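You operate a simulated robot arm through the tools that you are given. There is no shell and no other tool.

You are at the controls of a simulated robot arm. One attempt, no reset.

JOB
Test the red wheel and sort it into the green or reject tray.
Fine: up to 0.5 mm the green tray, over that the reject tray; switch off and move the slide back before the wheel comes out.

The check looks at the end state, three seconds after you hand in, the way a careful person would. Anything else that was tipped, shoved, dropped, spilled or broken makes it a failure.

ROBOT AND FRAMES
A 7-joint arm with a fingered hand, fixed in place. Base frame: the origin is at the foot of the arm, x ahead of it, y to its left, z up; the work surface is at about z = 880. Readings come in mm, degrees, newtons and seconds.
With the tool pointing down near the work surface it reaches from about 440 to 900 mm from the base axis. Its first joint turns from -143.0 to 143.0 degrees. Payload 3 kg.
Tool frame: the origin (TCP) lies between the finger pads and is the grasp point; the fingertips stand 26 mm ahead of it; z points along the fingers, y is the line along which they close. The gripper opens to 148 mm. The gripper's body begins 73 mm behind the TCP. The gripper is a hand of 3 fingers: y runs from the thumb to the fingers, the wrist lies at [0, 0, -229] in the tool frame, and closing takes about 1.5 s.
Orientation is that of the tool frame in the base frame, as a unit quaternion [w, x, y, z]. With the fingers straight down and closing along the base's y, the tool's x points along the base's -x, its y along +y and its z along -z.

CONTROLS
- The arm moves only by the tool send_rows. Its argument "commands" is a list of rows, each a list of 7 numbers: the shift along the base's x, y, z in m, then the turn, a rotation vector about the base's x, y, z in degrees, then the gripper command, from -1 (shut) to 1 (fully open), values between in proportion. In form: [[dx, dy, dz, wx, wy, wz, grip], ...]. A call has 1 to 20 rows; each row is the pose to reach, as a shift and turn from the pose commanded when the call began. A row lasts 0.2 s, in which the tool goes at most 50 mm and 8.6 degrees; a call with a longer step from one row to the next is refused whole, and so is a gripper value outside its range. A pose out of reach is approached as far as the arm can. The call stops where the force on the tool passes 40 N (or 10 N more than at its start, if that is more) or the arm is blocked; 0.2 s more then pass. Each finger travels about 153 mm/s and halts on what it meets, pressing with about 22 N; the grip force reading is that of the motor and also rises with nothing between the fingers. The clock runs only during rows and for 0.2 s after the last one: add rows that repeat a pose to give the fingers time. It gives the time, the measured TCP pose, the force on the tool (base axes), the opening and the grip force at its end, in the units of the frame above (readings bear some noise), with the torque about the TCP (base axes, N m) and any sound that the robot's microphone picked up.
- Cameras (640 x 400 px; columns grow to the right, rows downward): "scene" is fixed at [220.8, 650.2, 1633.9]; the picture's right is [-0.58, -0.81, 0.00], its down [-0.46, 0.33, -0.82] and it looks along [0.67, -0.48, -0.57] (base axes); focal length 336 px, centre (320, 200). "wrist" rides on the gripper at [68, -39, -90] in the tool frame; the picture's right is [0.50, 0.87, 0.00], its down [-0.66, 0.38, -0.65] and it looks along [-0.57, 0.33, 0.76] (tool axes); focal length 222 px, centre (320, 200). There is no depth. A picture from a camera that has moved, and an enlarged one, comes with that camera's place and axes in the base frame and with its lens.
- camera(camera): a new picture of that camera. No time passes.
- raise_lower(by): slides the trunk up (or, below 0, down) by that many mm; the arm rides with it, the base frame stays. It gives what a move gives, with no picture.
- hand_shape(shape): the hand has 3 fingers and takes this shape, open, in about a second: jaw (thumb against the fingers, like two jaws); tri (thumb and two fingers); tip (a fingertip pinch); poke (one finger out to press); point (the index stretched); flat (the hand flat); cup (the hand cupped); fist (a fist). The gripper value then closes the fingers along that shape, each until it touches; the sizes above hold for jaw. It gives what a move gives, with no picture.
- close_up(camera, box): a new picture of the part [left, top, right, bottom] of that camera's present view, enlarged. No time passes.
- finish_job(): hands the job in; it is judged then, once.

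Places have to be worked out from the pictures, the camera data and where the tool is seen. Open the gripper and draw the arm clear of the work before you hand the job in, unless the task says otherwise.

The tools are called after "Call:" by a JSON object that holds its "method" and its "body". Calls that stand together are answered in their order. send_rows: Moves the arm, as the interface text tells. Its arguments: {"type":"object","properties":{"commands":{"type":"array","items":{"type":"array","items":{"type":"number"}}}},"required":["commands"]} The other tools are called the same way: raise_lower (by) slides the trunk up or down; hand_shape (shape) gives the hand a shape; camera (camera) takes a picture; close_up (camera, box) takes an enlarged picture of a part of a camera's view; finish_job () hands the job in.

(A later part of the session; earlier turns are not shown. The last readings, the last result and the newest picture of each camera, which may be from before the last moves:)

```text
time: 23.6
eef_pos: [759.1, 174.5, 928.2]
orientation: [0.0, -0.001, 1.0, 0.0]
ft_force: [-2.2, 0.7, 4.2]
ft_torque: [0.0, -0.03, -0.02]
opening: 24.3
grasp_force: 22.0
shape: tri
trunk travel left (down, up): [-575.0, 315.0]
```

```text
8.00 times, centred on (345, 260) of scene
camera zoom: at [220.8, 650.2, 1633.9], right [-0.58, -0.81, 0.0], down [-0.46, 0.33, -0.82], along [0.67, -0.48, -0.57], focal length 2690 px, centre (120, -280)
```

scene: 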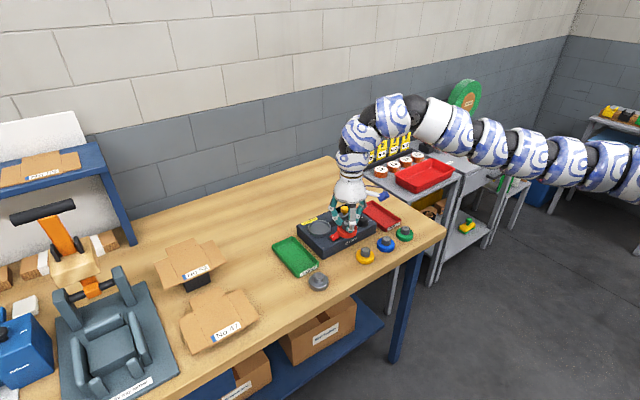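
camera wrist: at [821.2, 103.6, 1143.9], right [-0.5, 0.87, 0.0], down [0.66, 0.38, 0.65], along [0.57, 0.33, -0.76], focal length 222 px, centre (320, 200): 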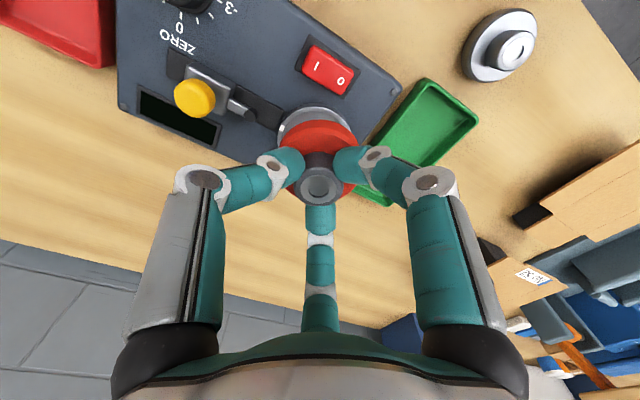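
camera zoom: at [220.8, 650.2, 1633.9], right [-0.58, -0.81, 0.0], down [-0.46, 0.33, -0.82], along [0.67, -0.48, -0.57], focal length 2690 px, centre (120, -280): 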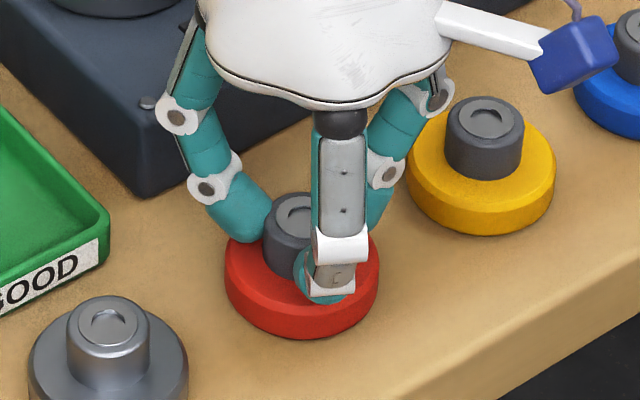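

The wheel stands on the table where it was. Now release, raise a little, tilt 10° outward (shifting so the tips stay centred on the hub), and look.

Call:
{"method": "send_rows", "body": {"commands": [[0, 0, 0, 0, 0, 0, -0.5], [0, 0, 0, 0, 0, 0, -0.36], [0, 0, 0.001, 0, 0, 0, -0.36], [-0.001, 0, 0.008, 0, -2, 0, -0.36], [-0.003, 0, 0.014, 0, -6, 0, -0.36], [-0.005, 0, 0.014, 0, -10, 0, -0.36], [-0.005, 0, 0.014, 0, -10, 0, -0.36]]}}

Call:
{"method": "close_up", "body": {"camera": "wrist", "box": [240, 90, 400, 250]}}

Call:
{"method": "close_up", "body": {"camera": "scene", "box": [320, 235, 370, 285]}}

```text
time: 24.8
eef_pos: [739.6, 193.8, 921.9]
orientation: [0.011, -0.015, 1.0, 0.014]
ft_force: [-9.0, -0.3, 35.7]
ft_torque: [-1.07, 0.24, -0.21]
opening: 34.5
grasp_force: 0.0
shape: tri
out of reach, approached as far as the arm can: row 5
trunk travel left (down, up): [-575.0, 315.0]
stopped in row 5: the force on the tool passed its limit at 69 N (the readings are from after the stop); the commanded pose is now the measured one
```

```text
2.50 times, centred on (320, 170) of wrist
camera zoom: at [669.6, 150.0, 1009.0], right [-0.52, 0.85, 0.01], down [0.63, 0.38, 0.68], along [0.57, 0.36, -0.73], focal length 555 px, centre (320, 275)
```

zoom: 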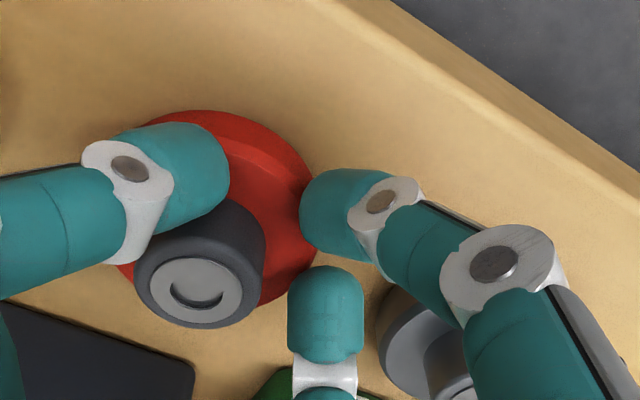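

```text
8.00 times, centred on (345, 260) of scene
camera zoom: at [220.8, 650.2, 1633.9], right [-0.58, -0.81, 0.0], down [-0.46, 0.33, -0.82], along [0.67, -0.48, -0.57], focal length 2690 px, centre (120, -280)
```

zoom: 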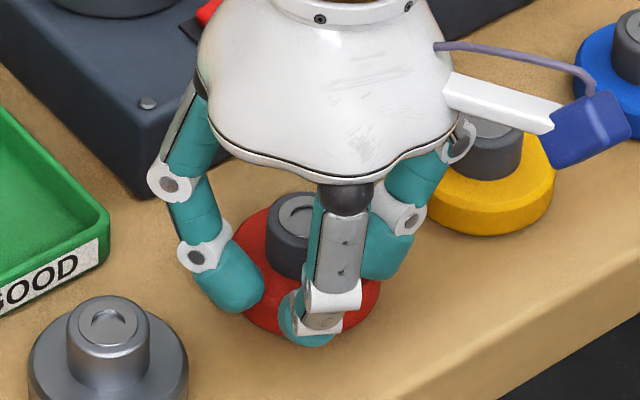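

The tilt made the arm jump sideways and press down with the fingers. I'll lift straight up gently, without any turn, to unload.

Call:
{"method": "send_rows", "body": {"commands": [[0, 0, 0.003, 0, 0, 0, -0.36], [0, 0, 0.008, 0, 0, 0, -0.36], [0, 0, 0.015, 0, 0, 0, -0.36], [0, 0, 0.025, 0, 0, 0, -0.36]]}}

Call:
{"method": "camera", "body": {"camera": "wrist"}}

Call:
{"method": "close_up", "body": {"camera": "scene", "box": [300, 220, 400, 300]}}

```text
time: 25.8
eef_pos: [740.1, 193.7, 943.9]
orientation: [0.009, -0.014, 1.0, 0.013]
ft_force: [0.5, -0.4, 1.2]
ft_torque: [0.02, 0.02, 0.02]
opening: 8.4
grasp_force: 21.7
shape: tri
trunk travel left (down, up): [-575.0, 315.0]
```

```text
taken
camera wrist: at [671.4, 149.0, 1031.1], right [-0.52, 0.85, 0.01], down [0.63, 0.38, 0.67], along [0.57, 0.36, -0.74], focal length 222 px, centre (320, 200)
```

wrist: 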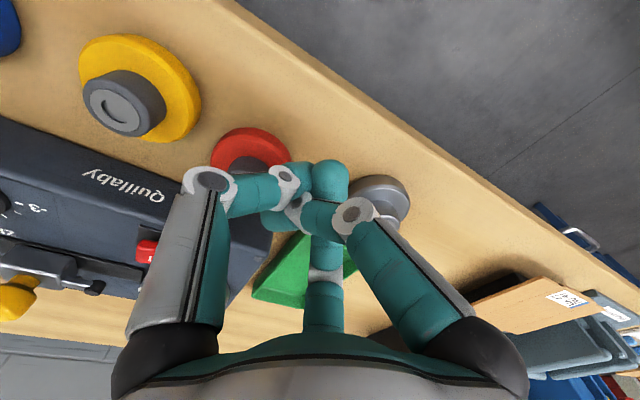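

```text
5.00 times, centred on (350, 260) of scene
camera zoom: at [220.8, 650.2, 1633.9], right [-0.58, -0.81, 0.0], down [-0.46, 0.33, -0.82], along [0.67, -0.48, -0.57], focal length 1681 px, centre (170, -100)
```

zoom: 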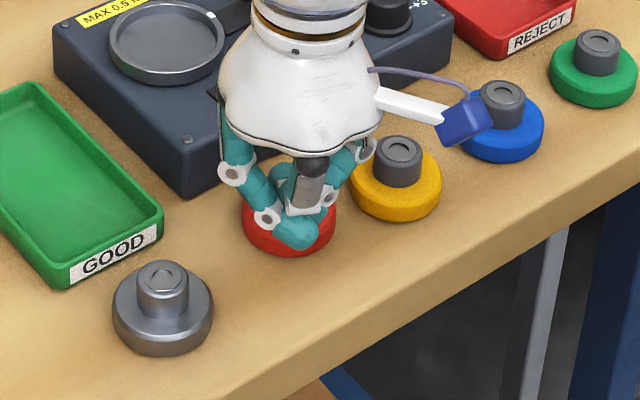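

Unloaded; the wheel still stands at its place. I'll raise further to clear height and reopen the fingers.

Call:
{"method": "send_rows", "body": {"commands": [[0, 0, 0.02, 0, 0, 0, -0.36], [0, 0, 0.05, 0, 0, 0, -0.36], [0, 0, 0.09, 0, 0, 0, -0.2], [0, 0, 0.13, 0, 0, 0, -0.2], [0, 0, 0.16, 0, 0, 0, -0.2], [0, 0, 0.16, 0, 0, 0, -0.2], [0, 0, 0.16, 0, 0, 0, -0.2]]}}

Call:
{"method": "camera", "body": {"camera": "wrist"}}

Call:
{"method": "camera", "body": {"camera": "scene"}}

Call:
{"method": "close_up", "body": {"camera": "scene", "box": [300, 220, 400, 300]}}

```text
time: 27.4
eef_pos: [743.0, 194.3, 1100.2]
orientation: [0.008, -0.014, 1.0, 0.013]
ft_force: [0.6, -0.6, 0.2]
ft_torque: [-0.03, 0.03, -0.01]
opening: 58.8
grasp_force: 0.1
shape: tri
trunk travel left (down, up): [-575.0, 315.0]
```

```text
taken
camera wrist: at [674.0, 150.5, 1187.7], right [-0.52, 0.85, 0.01], down [0.63, 0.38, 0.67], along [0.57, 0.36, -0.74], focal length 222 px, centre (320, 200)
```

wrist: 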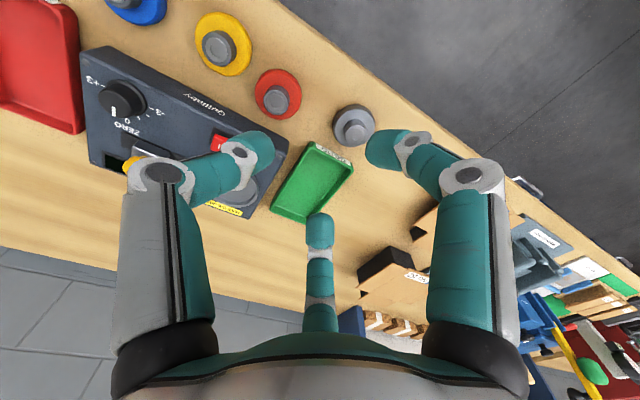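

```text
taken
```

scene: 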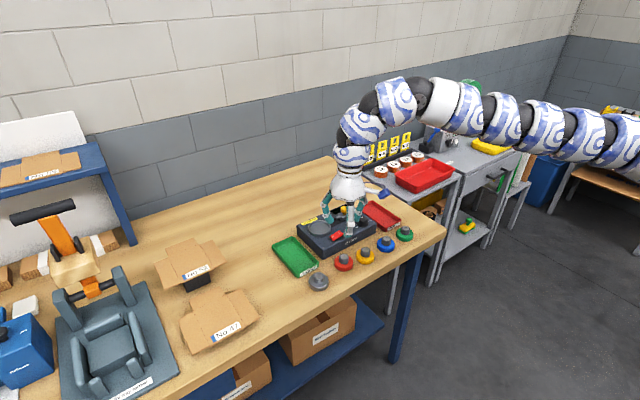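

```text
5.00 times, centred on (350, 260) of scene
camera zoom: at [220.8, 650.2, 1633.9], right [-0.58, -0.81, 0.0], down [-0.46, 0.33, -0.82], along [0.67, -0.48, -0.57], focal length 1681 px, centre (170, -100)
```

zoom: 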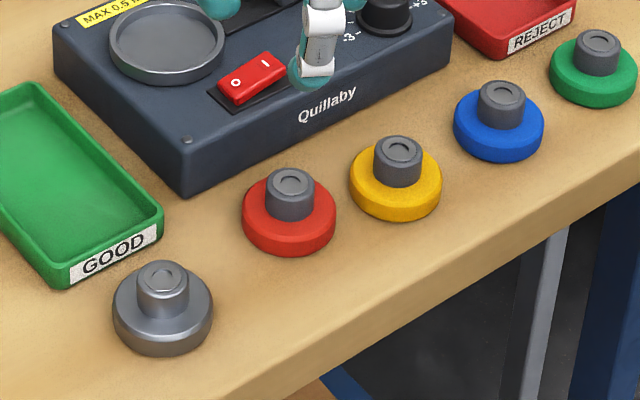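

The wheel is upright and undisturbed. I'll now straighten the tool and try the outward tilt here in free air, well above everything, to see how the arm handles it.

Call:
{"method": "send_rows", "body": {"commands": [[0.01, -0.01, 0.01, -0.7, 0.4, -0.8, -0.2], [0.03, -0.02, 0.03, -1.5, 0.9, -1.6, -0.2], [0.05, -0.03, 0.05, -1.5, 0.9, -1.6, -0.2], [0.057, -0.04, 0.05, -1.5, 0.9, -1.6, -0.2], [0.057, -0.044, 0.05, -1.5, 0.9, -1.6, -0.2], [0.057, -0.044, 0.05, -1.5, 0.9, -1.6, -0.2]]}}

Call:
{"method": "send_rows", "body": {"commands": [[0, 0, 0, 0, -2, 0, -0.2], [0, 0, 0, 0, -4, 0, -0.2], [0, 0, 0, 0, -6, 0, -0.2], [0, 0, 0, 0, -8, 0, -0.2], [0, 0, 0, 0, -10, 0, -0.2], [0, 0, 0, 0, -10, 0, -0.2], [0, 0, 0, 0, -10, 0, -0.2]]}}

Call:
{"method": "camera", "body": {"camera": "scene"}}

```text
time: 28.8
eef_pos: [796.3, 150.8, 1153.8]
orientation: [0.001, 0.0, 1.0, -0.001]
ft_force: [0.1, -0.1, -0.4]
ft_torque: [0.02, -0.01, 0.05]
opening: 59.0
grasp_force: 0.1
shape: tri
trunk travel left (down, up): [-575.0, 315.0]
```

```text
time: 30.4
eef_pos: [795.8, 149.0, 1152.2]
orientation: [0.087, -0.001, 0.996, 0.0]
ft_force: [0.4, 0.5, 1.3]
ft_torque: [0.01, -0.02, -0.01]
opening: 58.8
grasp_force: 0.0
shape: tri
trunk travel left (down, up): [-575.0, 315.0]
```

```text
taken
```

scene: 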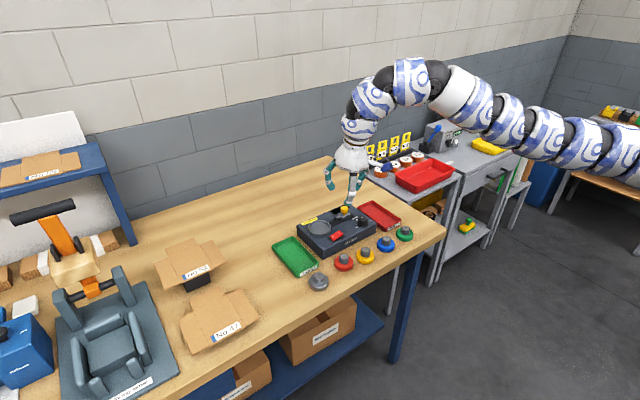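

The tilt works here. I'll shift to above the red wheel keeping the tilt, then lower the trunk another 150 mm so the arm keeps this comfortable geometry.

Call:
{"method": "send_rows", "body": {"commands": [[-0.015, 0.008, 0, 0, 0, 0, -0.2], [-0.03, 0.016, 0, 0, 0, 0, -0.2], [-0.041, 0.023, 0, 0, 0, 0, -0.2], [-0.041, 0.023, 0, 0, 0, 0, -0.2]]}}

Call:
{"method": "raise_lower", "body": {"by": -150}}

Call:
{"method": "camera", "body": {"camera": "scene"}}

Call:
{"method": "camera", "body": {"camera": "wrist"}}

```text
time: 31.4
eef_pos: [782.7, 157.1, 1153.7]
orientation: [0.087, 0.0, 0.996, 0.0]
ft_force: [-0.1, -0.4, -0.6]
ft_torque: [0.02, 0.01, 0.01]
opening: 59.0
grasp_force: 0.1
shape: tri
out of reach, approached as far as the arm can: row 2, 3, 4
trunk travel left (down, up): [-575.0, 315.0]
```

```text
time: 33.2
eef_pos: [782.4, 155.9, 1003.6]
orientation: [0.087, 0.001, 0.996, 0.0]
ft_force: [-0.2, 0.7, 0.2]
ft_torque: [-0.01, 0.01, 0.01]
opening: 58.9
grasp_force: 0.0
shape: tri
trunk travel left (down, up): [-425.0, 465.0]
```

```text
taken
```

scene: 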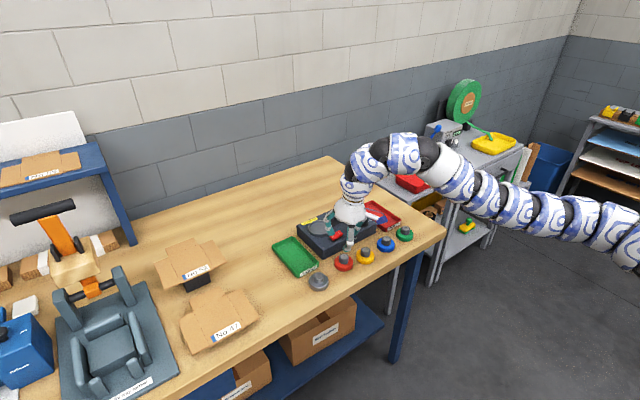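

```text
taken
camera wrist: at [700.0, 117.0, 1080.6], right [-0.49, 0.87, -0.09], down [0.53, 0.38, 0.76], along [0.69, 0.33, -0.65], focal length 222 px, centre (320, 200)
```

wrist: 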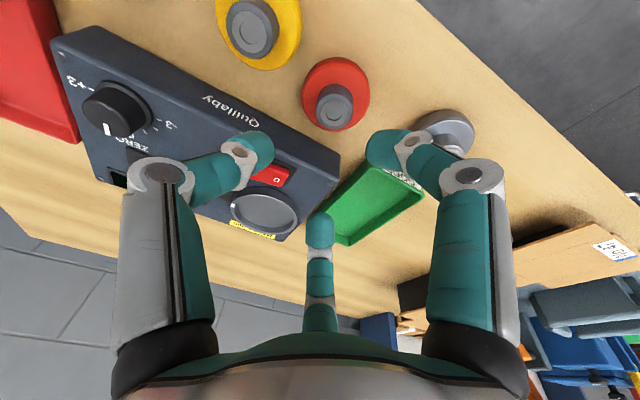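

The arm balked at moving inward with the tilt at that height. With the trunk now lower I'll test the same small inward move again here, still above the wheels.

Call:
{"method": "send_rows", "body": {"commands": [[-0.01, 0.006, 0.01, 0, 0, 0, -0.2], [-0.02, 0.012, 0.02, 0, 0, 0, -0.2], [-0.028, 0.017, 0.02, 0, 0, 0, -0.2], [-0.028, 0.017, 0.02, 0, 0, 0, -0.2]]}}

```text
time: 34.2
eef_pos: [781.6, 157.8, 1002.5]
orientation: [0.087, 0.0, 0.996, 0.0]
ft_force: [0.6, -0.4, 0.1]
ft_torque: [0.02, -0.01, 0.01]
opening: 59.0
grasp_force: 0.1
shape: tri
out of reach, approached as far as the arm can: row 1, 2, 3, 4
trunk travel left (down, up): [-425.0, 465.0]
```

The arm won't go inward with the tilt, so I'll instead grip vertically as before and tilt only further out, where it worked. First: level the tool here and move back over the wheel.

Call:
{"method": "send_rows", "body": {"commands": [[0.005, 0, 0.01, 0, 2, 0, -0.2], [0.005, 0, 0.02, 0, 5, 0, -0.2], [0.005, 0, 0.03, 0, 8, 0, -0.2], [0.0, 0, 0.03, 0, 10, 0, -0.2], [0, 0, 0.03, 0, 10, 0, -0.2], [-0.01, 0.006, 0.03, 0, 10, 0, -0.2], [-0.022, 0.014, 0.03, 0, 10, 0, -0.2], [-0.022, 0.014, 0.03, 0, 10, 0, -0.2]]}}

Call:
{"method": "camera", "body": {"camera": "wrist"}}

```text
time: 36.0
eef_pos: [760.1, 168.5, 1033.2]
orientation: [-0.001, 0.001, 1.0, -0.001]
ft_force: [0.3, 0.0, 0.0]
ft_torque: [0.03, -0.05, -0.01]
opening: 59.0
grasp_force: 0.2
shape: tri
trunk travel left (down, up): [-425.0, 465.0]
```

```text
taken
camera wrist: at [691.8, 129.1, 1123.0], right [-0.5, 0.87, 0.0], down [0.66, 0.38, 0.65], along [0.57, 0.33, -0.76], focal length 222 px, centre (320, 200)
```

wrist: 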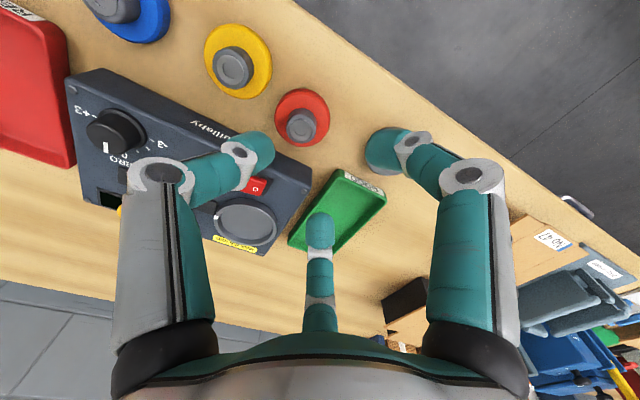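

Level again. Zooming to relocate the red wheel.

Call:
{"method": "close_up", "body": {"camera": "wrist", "box": [260, 80, 350, 165]}}

```text
4.71 times, centred on (305, 122) of wrist
camera zoom: at [691.8, 129.1, 1123.0], right [-0.5, 0.87, 0.0], down [0.66, 0.38, 0.65], along [0.57, 0.33, -0.76], focal length 1045 px, centre (391, 565)
```

zoom: 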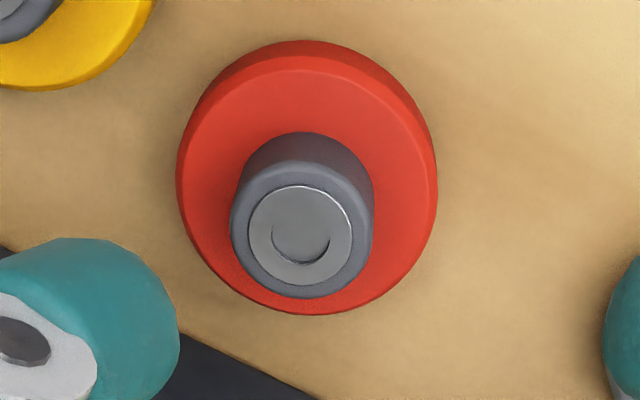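

The wheel was nudged to about (775.5, 156.5) by the earlier jump, still upright. Moving over it and down to z≈960 for a check.

Call:
{"method": "send_rows", "body": {"commands": [[0.005, -0.004, -0.01, 0, 0, 0, -0.3], [0.011, -0.009, -0.03, 0, 0, 0, -0.38], [0.0155, -0.0125, -0.05, 0, 0, 0, -0.38], [0.0155, -0.0125, -0.07, 0, 0, 0, -0.38], [0.0155, -0.0125, -0.07, 0, 0, 0, -0.38]]}}

Call:
{"method": "close_up", "body": {"camera": "wrist", "box": [240, 90, 400, 250]}}

Call:
{"method": "close_up", "body": {"camera": "scene", "box": [300, 215, 400, 295]}}

```text
time: 37.2
eef_pos: [774.1, 159.6, 961.7]
orientation: [0.0, 0.0, 1.0, 0.0]
ft_force: [0.5, -0.2, -0.3]
ft_torque: [0.02, 0.0, -0.02]
opening: 45.9
grasp_force: 0.0
shape: tri
trunk travel left (down, up): [-425.0, 465.0]
```

```text
2.50 times, centred on (320, 170) of wrist
camera zoom: at [707.2, 119.7, 1052.2], right [-0.5, 0.87, 0.0], down [0.66, 0.38, 0.65], along [0.57, 0.33, -0.76], focal length 555 px, centre (320, 275)
```

zoom: 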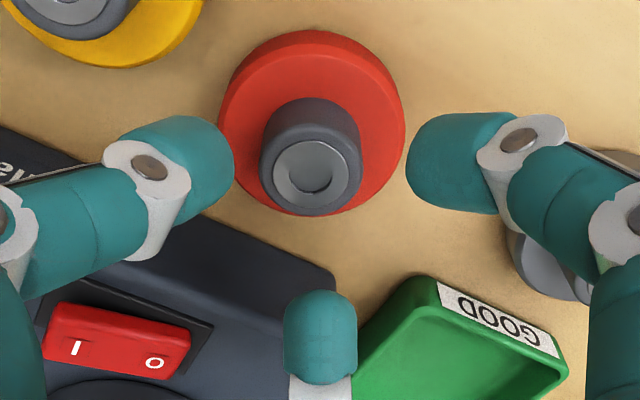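

```text
5.00 times, centred on (350, 255) of scene
camera zoom: at [220.8, 650.2, 1633.9], right [-0.58, -0.81, 0.0], down [-0.46, 0.33, -0.82], along [0.67, -0.48, -0.57], focal length 1681 px, centre (170, -75)
```

zoom: 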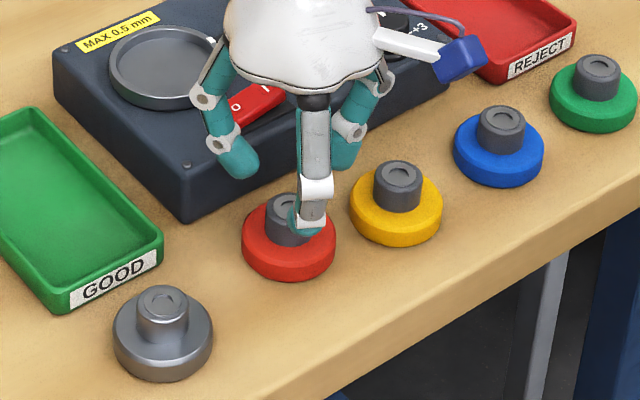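

Offset to the hub is only about (+1, −2) mm. Going down 33 mm to the earlier good grip height.

Call:
{"method": "send_rows", "body": {"commands": [[0.001, -0.002, -0.015, 0, 0, 0, -0.38], [0.001, -0.002, -0.027, 0, 0, 0, -0.38], [0.001, -0.002, -0.033, 0, 0, 0, -0.38], [0.001, -0.002, -0.033, 0, 0, 0, -0.38]]}}

Call:
{"method": "close_up", "body": {"camera": "wrist", "box": [240, 90, 400, 250]}}

Call:
{"method": "close_up", "body": {"camera": "scene", "box": [310, 225, 380, 285]}}

```text
time: 38.2
eef_pos: [776.0, 156.2, 928.7]
orientation: [-0.001, 0.001, 1.0, 0.0]
ft_force: [0.3, -0.4, 0.0]
ft_torque: [0.01, -0.02, 0.0]
opening: 45.9
grasp_force: 0.0
shape: tri
trunk travel left (down, up): [-425.0, 465.0]
```

```text
2.50 times, centred on (320, 170) of wrist
camera zoom: at [708.7, 117.3, 1019.2], right [-0.5, 0.87, 0.0], down [0.66, 0.38, 0.65], along [0.57, 0.33, -0.76], focal length 555 px, centre (320, 275)
```

zoom: 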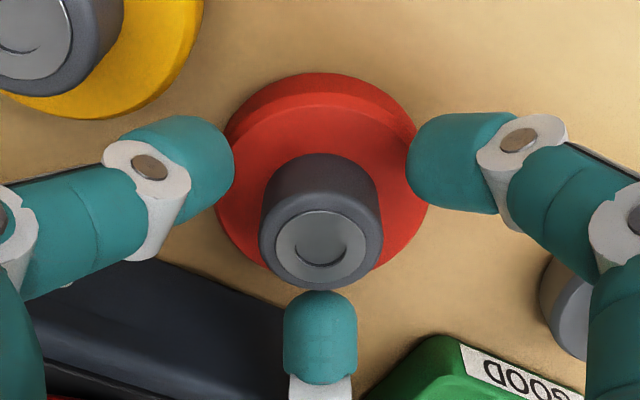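

```text
6.67 times, centred on (345, 255) of scene
camera zoom: at [220.8, 650.2, 1633.9], right [-0.58, -0.81, 0.0], down [-0.46, 0.33, -0.82], along [0.67, -0.48, -0.57], focal length 2242 px, centre (153, -167)
```

zoom: 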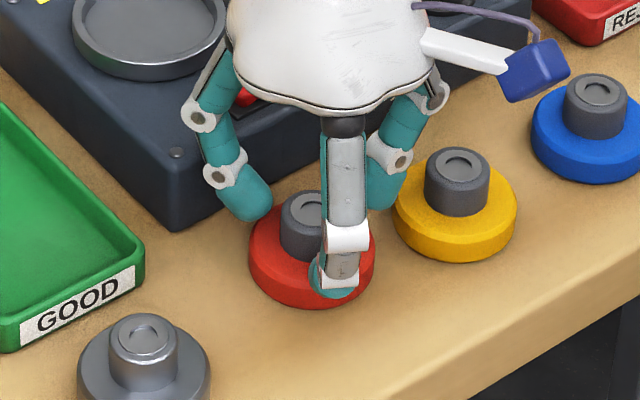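

Well centred, no contact. Gripping.

Call:
{"method": "send_rows", "body": {"commands": [[0, 0, 0, 0, 0, 0, -0.6], [0, 0, 0, 0, 0, 0, -0.8], [0, 0, 0, 0, 0, 0, -1], [0, 0, 0, 0, 0, 0, -1], [0, 0, 0, 0, 0, 0, -1], [0, 0, 0, 0, 0, 0, -1]]}}

```text
time: 39.6
eef_pos: [776.3, 156.8, 928.6]
orientation: [-0.001, 0.0, 1.0, -0.001]
ft_force: [-0.3, 0.2, 0.3]
ft_torque: [0.0, 0.03, -0.01]
opening: 21.2
grasp_force: 21.9
shape: tri
trunk travel left (down, up): [-425.0, 465.0]
```

Gripped (force 22 N, no vertical load). Lifting clear.

Call:
{"method": "send_rows", "body": {"commands": [[0, 0, 0.01, 0, 0, 0, -1], [0, 0, 0.03, 0, 0, 0, -1], [0, 0, 0.06, 0, 0, 0, -1], [0, 0, 0.09, 0, 0, 0, -1], [0, 0, 0.12, 0, 0, 0, -1], [0, 0, 0.126, 0, 0, 0, -1], [0, 0, 0.126, 0, 0, 0, -1]]}}

Call:
{"method": "close_up", "body": {"camera": "wrist", "box": [240, 90, 400, 250]}}

Call:
{"method": "close_up", "body": {"camera": "scene", "box": [280, 170, 420, 290]}}

```text
time: 41.2
eef_pos: [776.4, 155.8, 1055.5]
orientation: [-0.001, 0.0, 1.0, -0.001]
ft_force: [-1.1, -0.3, -2.1]
ft_torque: [0.02, 0.02, 0.01]
opening: 21.4
grasp_force: 22.2
shape: tri
trunk travel left (down, up): [-425.0, 465.0]
```

```text
2.50 times, centred on (320, 170) of wrist
camera zoom: at [709.2, 116.6, 1144.6], right [-0.5, 0.87, 0.0], down [0.66, 0.38, 0.65], along [0.57, 0.33, -0.76], focal length 555 px, centre (320, 275)
```

zoom: 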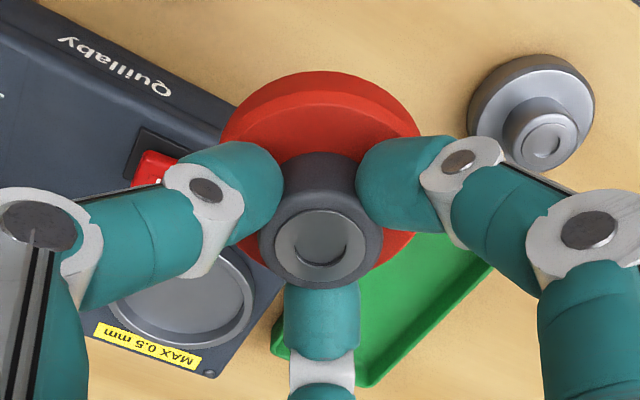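

```text
3.33 times, centred on (350, 230) of scene
camera zoom: at [220.8, 650.2, 1633.9], right [-0.58, -0.81, 0.0], down [-0.46, 0.33, -0.82], along [0.67, -0.48, -0.57], focal length 1121 px, centre (220, 100)
```

zoom: 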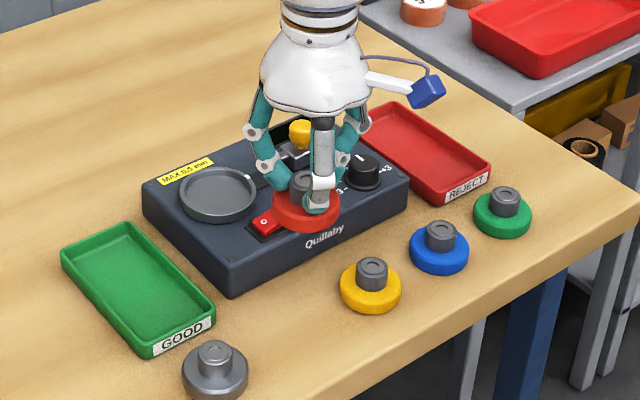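

Wheel held level. I'll raise the trunk 75 mm for the best reach at seat height, then move out partway and tilt 9° there.

Call:
{"method": "raise_lower", "body": {"by": 75}}

Call:
{"method": "send_rows", "body": {"commands": [[0.02, 0, -0.02, 0, 0, 0, -1], [0.04, -0.002, -0.05, 0, 0, 0, -1], [0.06, -0.004, -0.08, 0, 0, 0, -1], [0.075, -0.006, -0.08, 0, 0, 0, -1], [0.085, -0.006, -0.08, 0, 0, 0, -1], [0.085, -0.006, -0.08, 0, 0, 0, -1]]}}

Call:
{"method": "send_rows", "body": {"commands": [[0, 0, 0, 0, -1.5, 0, -1], [0, 0, 0, 0, -3, 0, -1], [0, 0, 0, 0, -4.5, 0, -1], [0, 0, 0, 0, -6, 0, -1], [0, 0, 0, 0, -7.5, 0, -1], [0, 0, 0, 0, -9, 0, -1], [0, 0, 0, 0, -9, 0, -1]]}}

Call:
{"method": "camera", "body": {"camera": "scene"}}

```text
time: 42.3
eef_pos: [776.9, 155.2, 1129.0]
orientation: [0.0, 0.0, 1.0, -0.001]
ft_force: [-0.6, 0.0, -2.0]
ft_torque: [0.0, 0.01, -0.03]
opening: 21.1
grasp_force: 22.5
shape: tri
trunk travel left (down, up): [-500.0, 390.0]
```

```text
time: 43.7
eef_pos: [861.0, 149.5, 1049.9]
orientation: [0.0, 0.0, 1.0, 0.0]
ft_force: [-0.7, -0.5, -1.0]
ft_torque: [-0.04, -0.03, -0.01]
opening: 21.5
grasp_force: 21.3
shape: tri
trunk travel left (down, up): [-500.0, 390.0]
```

```text
time: 45.3
eef_pos: [862.3, 150.4, 1049.0]
orientation: [0.078, 0.001, 0.997, -0.001]
ft_force: [-0.6, 0.0, -0.9]
ft_torque: [0.02, -0.01, -0.01]
opening: 21.4
grasp_force: 22.2
shape: tri
trunk travel left (down, up): [-500.0, 390.0]
```

```text
taken
```

scene: 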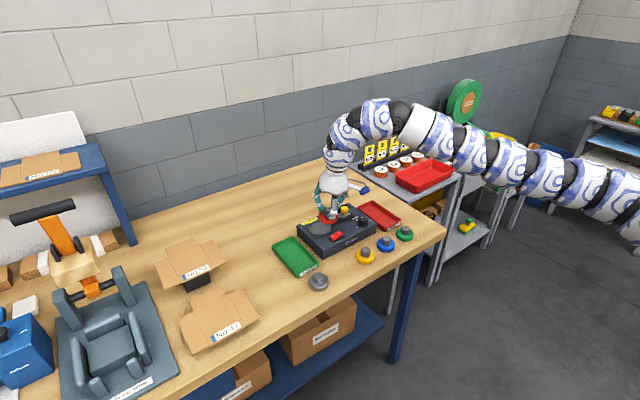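

Tilt of 9° is in place at x=862. Moving outward over the seat.

Call:
{"method": "send_rows", "body": {"commands": [[0.01, 0, 0, 0, 0, 0, -1], [0.02, 0, 0, 0, 0, 0, -1], [0.03, 0, 0, 0, 0, 0, -1], [0.04, 0, 0, 0, 0, 0, -1], [0.045, 0, 0, 0, 0, 0, -1], [0.045, 0, 0, 0, 0, 0, -1]]}}

Call:
{"method": "camera", "body": {"camera": "wrist"}}

Call:
{"method": "close_up", "body": {"camera": "scene", "box": [280, 170, 390, 260]}}

```text
time: 46.7
eef_pos: [906.2, 150.2, 1048.3]
orientation: [0.077, -0.001, 0.997, -0.001]
ft_force: [0.4, -0.1, -1.0]
ft_torque: [-0.01, 0.02, 0.02]
opening: 21.3
grasp_force: 22.1
shape: tri
trunk travel left (down, up): [-500.0, 390.0]
```

```text
taken
camera wrist: at [825.0, 111.4, 1126.8], right [-0.49, 0.87, -0.08], down [0.55, 0.38, 0.75], along [0.68, 0.33, -0.66], focal length 222 px, centre (320, 200)
```

wrist: 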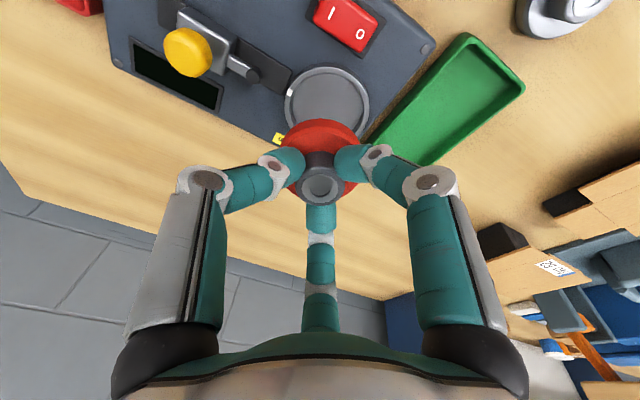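

```text
4.44 times, centred on (335, 215) of scene
camera zoom: at [220.8, 650.2, 1633.9], right [-0.58, -0.81, 0.0], down [-0.46, 0.33, -0.82], along [0.67, -0.48, -0.57], focal length 1494 px, centre (253, 133)
```

zoom: 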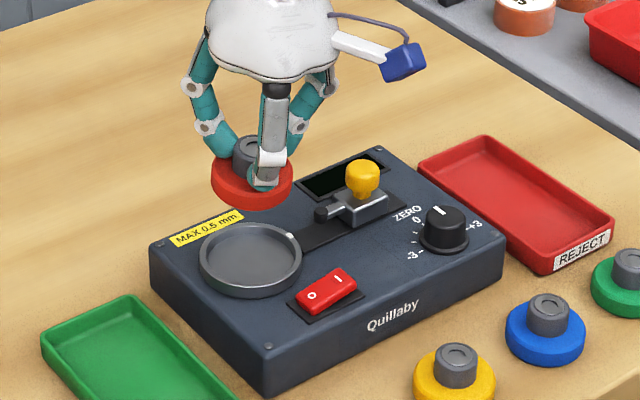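

Zooming on the seat from here for an accurate centre.

Call:
{"method": "close_up", "body": {"camera": "wrist", "box": [260, 50, 390, 150]}}

Call:
{"method": "close_up", "body": {"camera": "scene", "box": [305, 190, 365, 245]}}

```text
4.00 times, centred on (325, 100) of wrist
camera zoom: at [825.0, 111.4, 1126.8], right [-0.49, 0.87, -0.08], down [0.55, 0.38, 0.75], along [0.68, 0.33, -0.66], focal length 888 px, centre (300, 600)
```

zoom: 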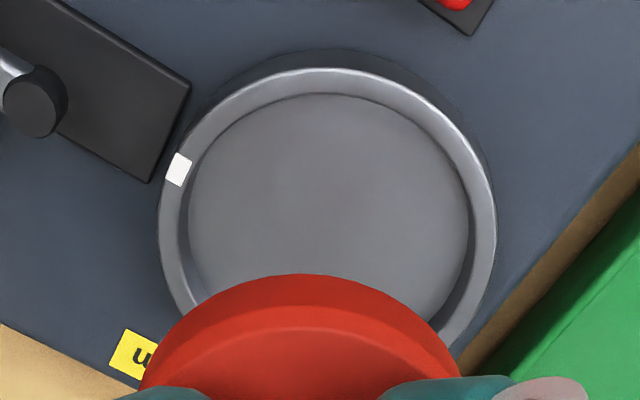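

```text
7.27 times, centred on (335, 218) of scene
camera zoom: at [220.8, 650.2, 1633.9], right [-0.58, -0.81, 0.0], down [-0.46, 0.33, -0.82], along [0.67, -0.48, -0.57], focal length 2446 px, centre (211, 73)
```

zoom: 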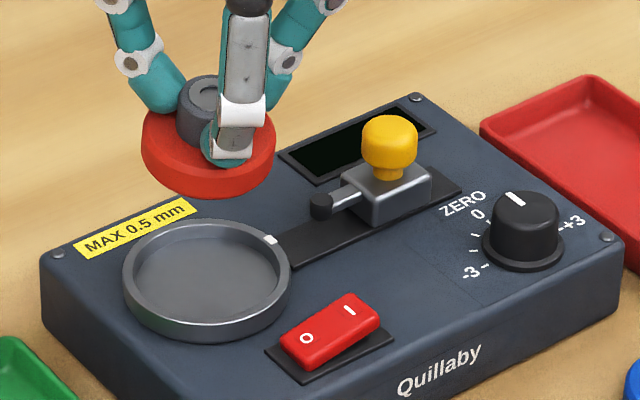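

Seat centre reads (911.5, 150), inner ø≈65 vs wheel ø≈57. Lowering with x trimmed to ~904.5 so the wheel's foot lands centrally; stopping just above the rim first.

Call:
{"method": "send_rows", "body": {"commands": [[-0.001, 0, -0.015, 0, 0, 0, -1], [-0.002, 0, -0.03, 0, 0, 0, -1], [-0.002, 0, -0.045, 0, 0, 0, -1], [-0.002, 0, -0.055, 0, 0, 0, -1], [-0.002, 0, -0.06, 0, 0, 0, -1], [-0.002, 0, -0.06, 0, 0, 0, -1]]}}

Call:
{"method": "close_up", "body": {"camera": "wrist", "box": [230, 50, 410, 250]}}

Call:
{"method": "close_up", "body": {"camera": "scene", "box": [305, 190, 365, 245]}}

```text
time: 48.1
eef_pos: [903.8, 150.1, 989.6]
orientation: [0.077, 0.0, 0.997, -0.001]
ft_force: [-0.6, 0.8, -1.8]
ft_torque: [-0.01, 0.01, 0.0]
opening: 21.3
grasp_force: 21.9
shape: tri
trunk travel left (down, up): [-500.0, 390.0]
```

```text
2.00 times, centred on (320, 150) of wrist
camera zoom: at [823.3, 110.1, 1067.6], right [-0.49, 0.87, -0.08], down [0.55, 0.38, 0.75], along [0.68, 0.33, -0.66], focal length 444 px, centre (320, 300)
```

zoom: 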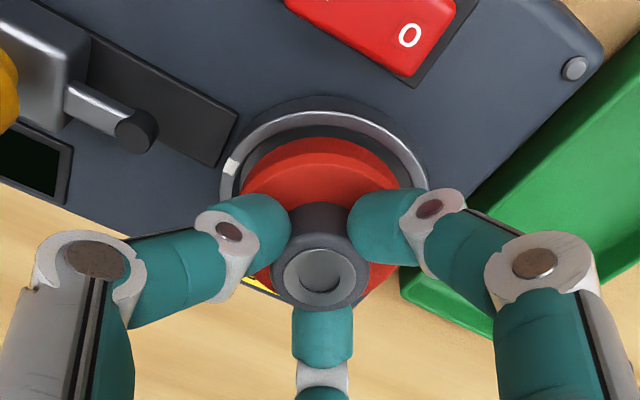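

```text
7.27 times, centred on (335, 218) of scene
camera zoom: at [220.8, 650.2, 1633.9], right [-0.58, -0.81, 0.0], down [-0.46, 0.33, -0.82], along [0.67, -0.48, -0.57], focal length 2446 px, centre (211, 73)
```

zoom: 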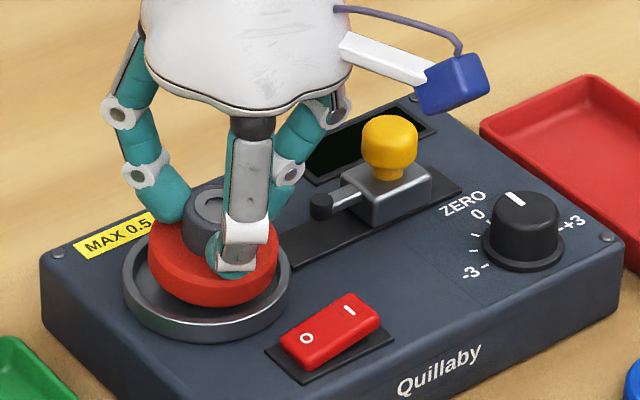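

Seat appears about 2 mm further to +y than the wheel. Trimming that and lowering slowly toward contact.

Call:
{"method": "send_rows", "body": {"commands": [[0, 0.002, 0, 0, 0, 0, -1], [0.0005, 0.002, -0.003, 0, 0, 0, -1], [0.0005, 0.002, -0.006, 0, 0, 0, -1], [0.0005, 0.002, -0.008, 0, 0, 0, -1], [0.0005, 0.002, -0.008, 0, 0, 0, -1]]}}

Call:
{"method": "close_up", "body": {"camera": "wrist", "box": [230, 50, 410, 250]}}

Call:
{"method": "close_up", "body": {"camera": "scene", "box": [305, 190, 365, 245]}}

```text
time: 49.3
eef_pos: [903.6, 150.3, 982.6]
orientation: [0.079, 0.0, 0.997, -0.001]
ft_force: [0.8, 0.0, 2.9]
ft_torque: [-0.02, 0.03, -0.04]
opening: 21.5
grasp_force: 21.7
shape: tri
trunk travel left (down, up): [-500.0, 390.0]
```

```text
2.00 times, centred on (320, 150) of wrist
camera zoom: at [823.7, 111.3, 1060.3], right [-0.49, 0.87, -0.08], down [0.55, 0.38, 0.75], along [0.68, 0.33, -0.66], focal length 444 px, centre (320, 300)
```

zoom: 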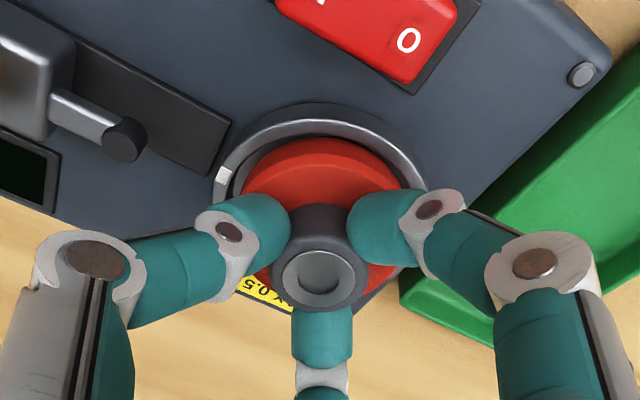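

```text
7.27 times, centred on (335, 218) of scene
camera zoom: at [220.8, 650.2, 1633.9], right [-0.58, -0.81, 0.0], down [-0.46, 0.33, -0.82], along [0.67, -0.48, -0.57], focal length 2446 px, centre (211, 73)
```

zoom: 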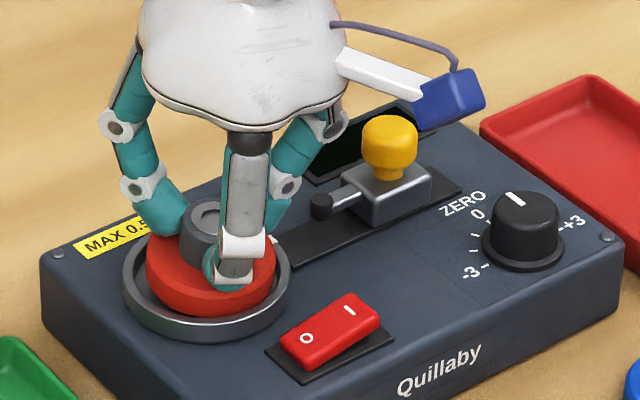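

First contact is felt (≈+4 N). Zooming to see whether the near edge is inside the rim.

Call:
{"method": "close_up", "body": {"camera": "wrist", "box": [275, 95, 375, 165]}}

Call:
{"method": "close_up", "body": {"camera": "scene", "box": [313, 205, 353, 240]}}

```text
5.71 times, centred on (325, 130) of wrist
camera zoom: at [823.7, 111.3, 1060.3], right [-0.49, 0.87, -0.08], down [0.55, 0.38, 0.75], along [0.68, 0.33, -0.66], focal length 1269 px, centre (291, 600)
```

zoom: 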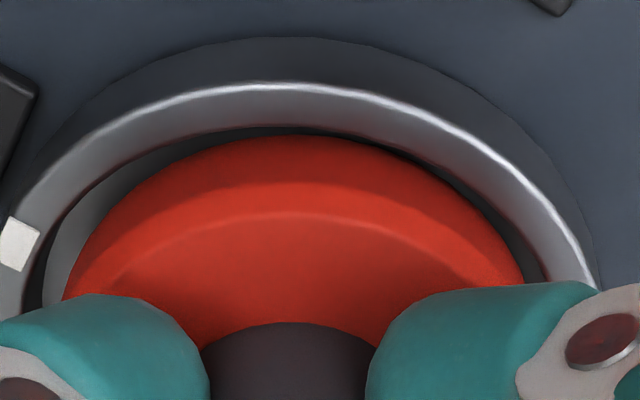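

```text
11.43 times, centred on (333, 222) of scene
camera zoom: at [220.8, 650.2, 1633.9], right [-0.58, -0.81, 0.0], down [-0.46, 0.33, -0.82], along [0.67, -0.48, -0.57], focal length 3843 px, centre (171, -57)
```

zoom: 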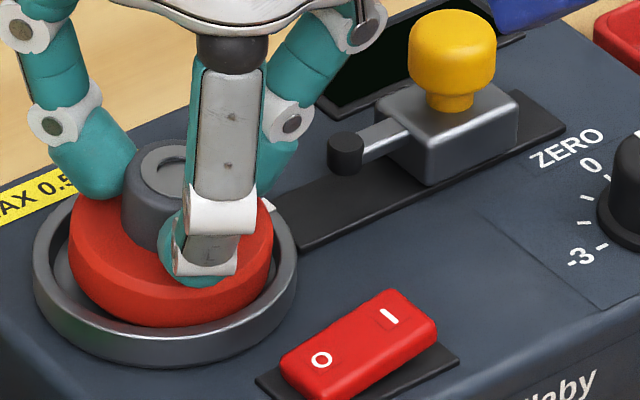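

The near edge sits inside the rim but close to the near wall. I'll lift 1 mm, shift 3 mm outward to centre, and lower to contact again.

Call:
{"method": "send_rows", "body": {"commands": [[0, 0, 0.0015, 0, 0, 0, -1], [0.0015, 0, 0.0015, 0, 0, 0, -1], [0.003, 0, 0.0015, 0, 0, 0, -1], [0.003, 0, 0.0, 0, 0, 0, -1], [0.003, 0, -0.001, 0, 0, 0, -1], [0.003, 0, -0.001, 0, 0, 0, -1]]}}

Call:
{"method": "close_up", "body": {"camera": "wrist", "box": [275, 95, 375, 165]}}

Call:
{"method": "close_up", "body": {"camera": "scene", "box": [313, 205, 353, 240]}}

```text
time: 50.7
eef_pos: [908.4, 149.9, 980.0]
orientation: [0.077, 0.001, 0.997, 0.0]
ft_force: [2.4, 0.3, 6.3]
ft_torque: [0.0, 0.03, -0.01]
opening: 21.7
grasp_force: 22.3
shape: tri
trunk travel left (down, up): [-500.0, 390.0]
```

```text
5.71 times, centred on (325, 130) of wrist
camera zoom: at [827.2, 111.7, 1059.5], right [-0.49, 0.87, -0.08], down [0.55, 0.38, 0.75], along [0.68, 0.33, -0.66], focal length 1269 px, centre (291, 600)
```

zoom: 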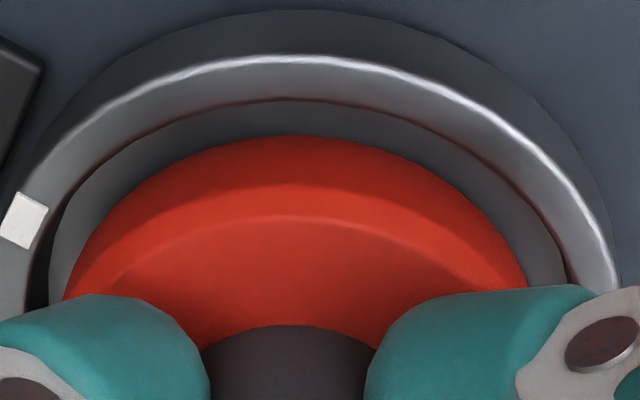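

```text
11.43 times, centred on (333, 222) of scene
camera zoom: at [220.8, 650.2, 1633.9], right [-0.58, -0.81, 0.0], down [-0.46, 0.33, -0.82], along [0.67, -0.48, -0.57], focal length 3843 px, centre (171, -57)
```

zoom: 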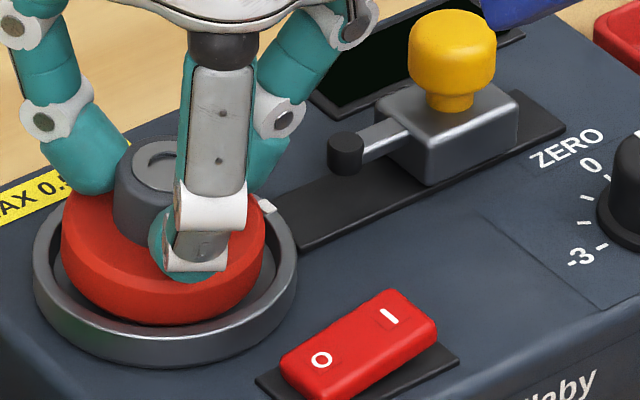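

Well placed: gap ~4.7 mm near, ~3 mm far. Opening the fingers gradually to let the wheel settle flat.

Call:
{"method": "send_rows", "body": {"commands": [[0, 0, 0, 0, 0, 0, -0.7], [0, 0, 0, 0, 0, 0, -0.6], [0, 0, 0, 0, 0, 0, -0.5], [0, 0, 0, 0, 0, 0, -0.42], [0, 0, 0, 0, 0, 0, -0.4], [0, 0, 0, 0, 0, 0, -0.4]]}}

Call:
{"method": "close_up", "body": {"camera": "wrist", "box": [230, 50, 410, 250]}}

Call:
{"method": "close_up", "body": {"camera": "scene", "box": [313, 205, 353, 240]}}

```text
time: 52.1
eef_pos: [908.6, 150.7, 979.5]
orientation: [0.077, 0.0, 0.997, -0.001]
ft_force: [0.3, 0.7, 0.4]
ft_torque: [-0.01, 0.0, 0.01]
opening: 43.8
grasp_force: 0.1
shape: tri
trunk travel left (down, up): [-500.0, 390.0]
```

```text
2.00 times, centred on (320, 150) of wrist
camera zoom: at [827.1, 111.8, 1058.9], right [-0.49, 0.87, -0.08], down [0.55, 0.38, 0.75], along [0.68, 0.33, -0.66], focal length 444 px, centre (320, 300)
```

zoom: 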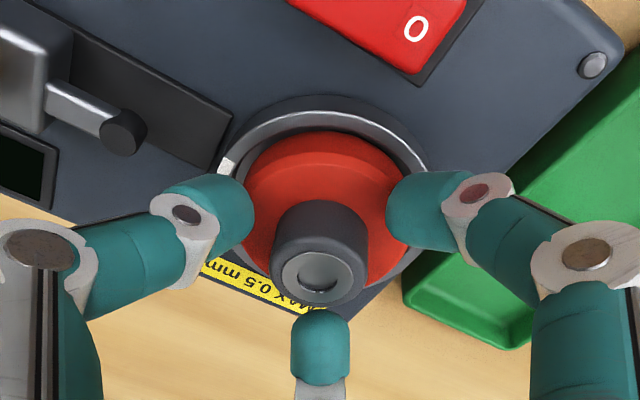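

```text
11.43 times, centred on (333, 222) of scene
camera zoom: at [220.8, 650.2, 1633.9], right [-0.58, -0.81, 0.0], down [-0.46, 0.33, -0.82], along [0.67, -0.48, -0.57], focal length 3843 px, centre (171, -57)
```

zoom: 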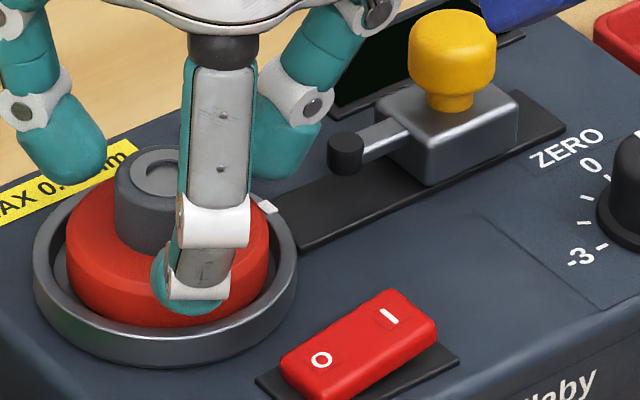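

The wheel has settled flat in the seat. Retreating along the tool axis.

Call:
{"method": "send_rows", "body": {"commands": [[-0.001, 0, 0.008, 0, 0, 0, -0.38], [-0.004, 0, 0.025, 0, 0, 0, -0.35], [-0.008, 0, 0.05, 0, 0, 0, -0.3], [-0.012, 0, 0.075, 0, 0, 0, -0.2], [-0.016, 0, 0.1, 0, 0, 0, -0.2], [-0.018, 0, 0.115, 0, 0, 0, -0.2], [-0.018, 0, 0.115, 0, 0, 0, -0.2]]}}

Call:
{"method": "camera", "body": {"camera": "wrist"}}

Call:
{"method": "close_up", "body": {"camera": "scene", "box": [300, 190, 380, 250]}}

```text
time: 53.7
eef_pos: [891.0, 152.1, 1096.4]
orientation: [0.077, 0.001, 0.997, -0.001]
ft_force: [0.6, 1.3, -0.3]
ft_torque: [-0.01, -0.01, 0.01]
opening: 58.9
grasp_force: 0.0
shape: tri
trunk travel left (down, up): [-500.0, 390.0]
```

```text
taken
camera wrist: at [809.6, 112.6, 1174.3], right [-0.49, 0.87, -0.08], down [0.55, 0.38, 0.75], along [0.68, 0.33, -0.66], focal length 222 px, centre (320, 200)
```

wrist: 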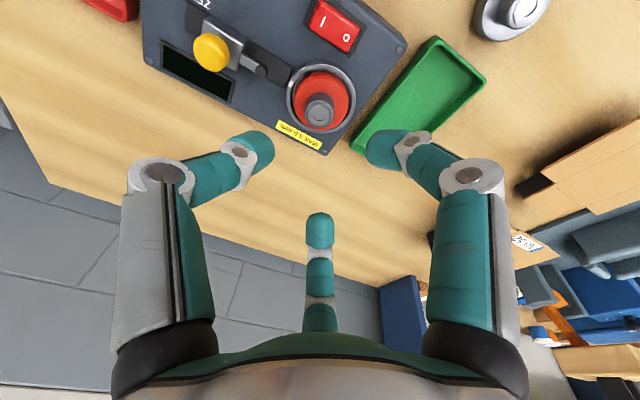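

```text
6.67 times, centred on (340, 220) of scene
camera zoom: at [220.8, 650.2, 1633.9], right [-0.58, -0.81, 0.0], down [-0.46, 0.33, -0.82], along [0.67, -0.48, -0.57], focal length 2242 px, centre (187, 67)
```

zoom: 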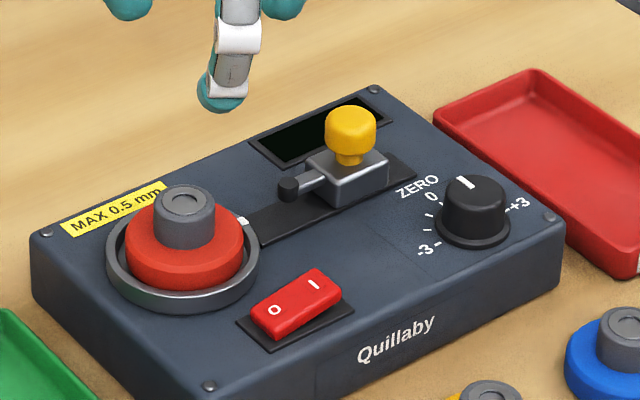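

The red wheel sits flat in the seat. Next I level the tool over the switch area and take the "poke" shape to see where the pressing finger lies.

Call:
{"method": "send_rows", "body": {"commands": [[-0.01, -0.01, 0.005, 0, 2, 0, -0.2], [-0.02, -0.02, 0.005, 0, 4, 0, -0.2], [-0.03, -0.03, 0.005, 0, 6, 0, -0.2], [-0.038, -0.034, 0.005, 0, 8, 0, -0.2], [-0.041, -0.034, 0.005, 0, 9, 0, -0.2], [-0.041, -0.034, 0.005, 0, 9, 0, -0.2]]}}

Call:
{"method": "hand_shape", "body": {"shape": "poke"}}

Call:
{"method": "camera", "body": {"camera": "wrist"}}

Call:
{"method": "close_up", "body": {"camera": "scene", "box": [280, 140, 420, 240]}}

```text
time: 55.1
eef_pos: [849.7, 117.8, 1100.0]
orientation: [-0.001, 0.0, 1.0, -0.001]
ft_force: [-0.7, 0.5, -0.6]
ft_torque: [0.01, 0.02, 0.03]
opening: 58.9
grasp_force: 0.1
shape: tri
trunk travel left (down, up): [-500.0, 390.0]
```

```text
time: 56.0
eef_pos: [849.7, 118.0, 1100.4]
orientation: [-0.001, 0.001, 1.0, 0.0]
ft_force: [-0.4, 0.3, 0.3]
ft_torque: [-0.01, -0.01, -0.01]
opening: 0.0
grasp_force: 0.1
shape: poke
trunk travel left (down, up): [-500.0, 390.0]
```

```text
taken
camera wrist: at [781.4, 78.6, 1190.8], right [-0.5, 0.87, 0.0], down [0.66, 0.38, 0.65], along [0.57, 0.33, -0.76], focal length 222 px, centre (320, 200)
```

wrist: 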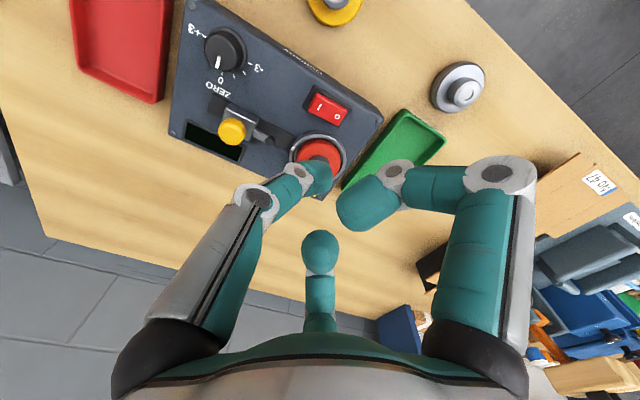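

```text
4.00 times, centred on (350, 190) of scene
camera zoom: at [220.8, 650.2, 1633.9], right [-0.58, -0.81, 0.0], down [-0.46, 0.33, -0.82], along [0.67, -0.48, -0.57], focal length 1345 px, centre (200, 240)
```

zoom: 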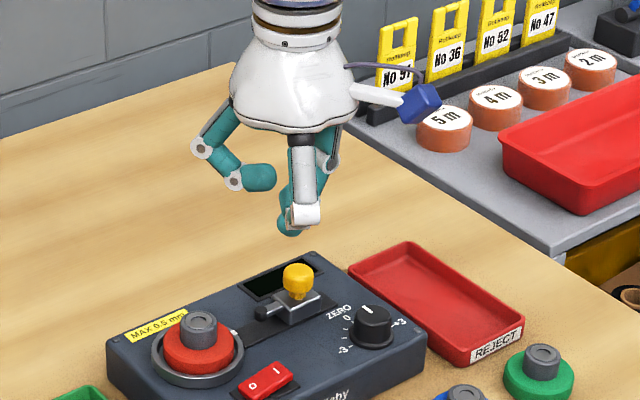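

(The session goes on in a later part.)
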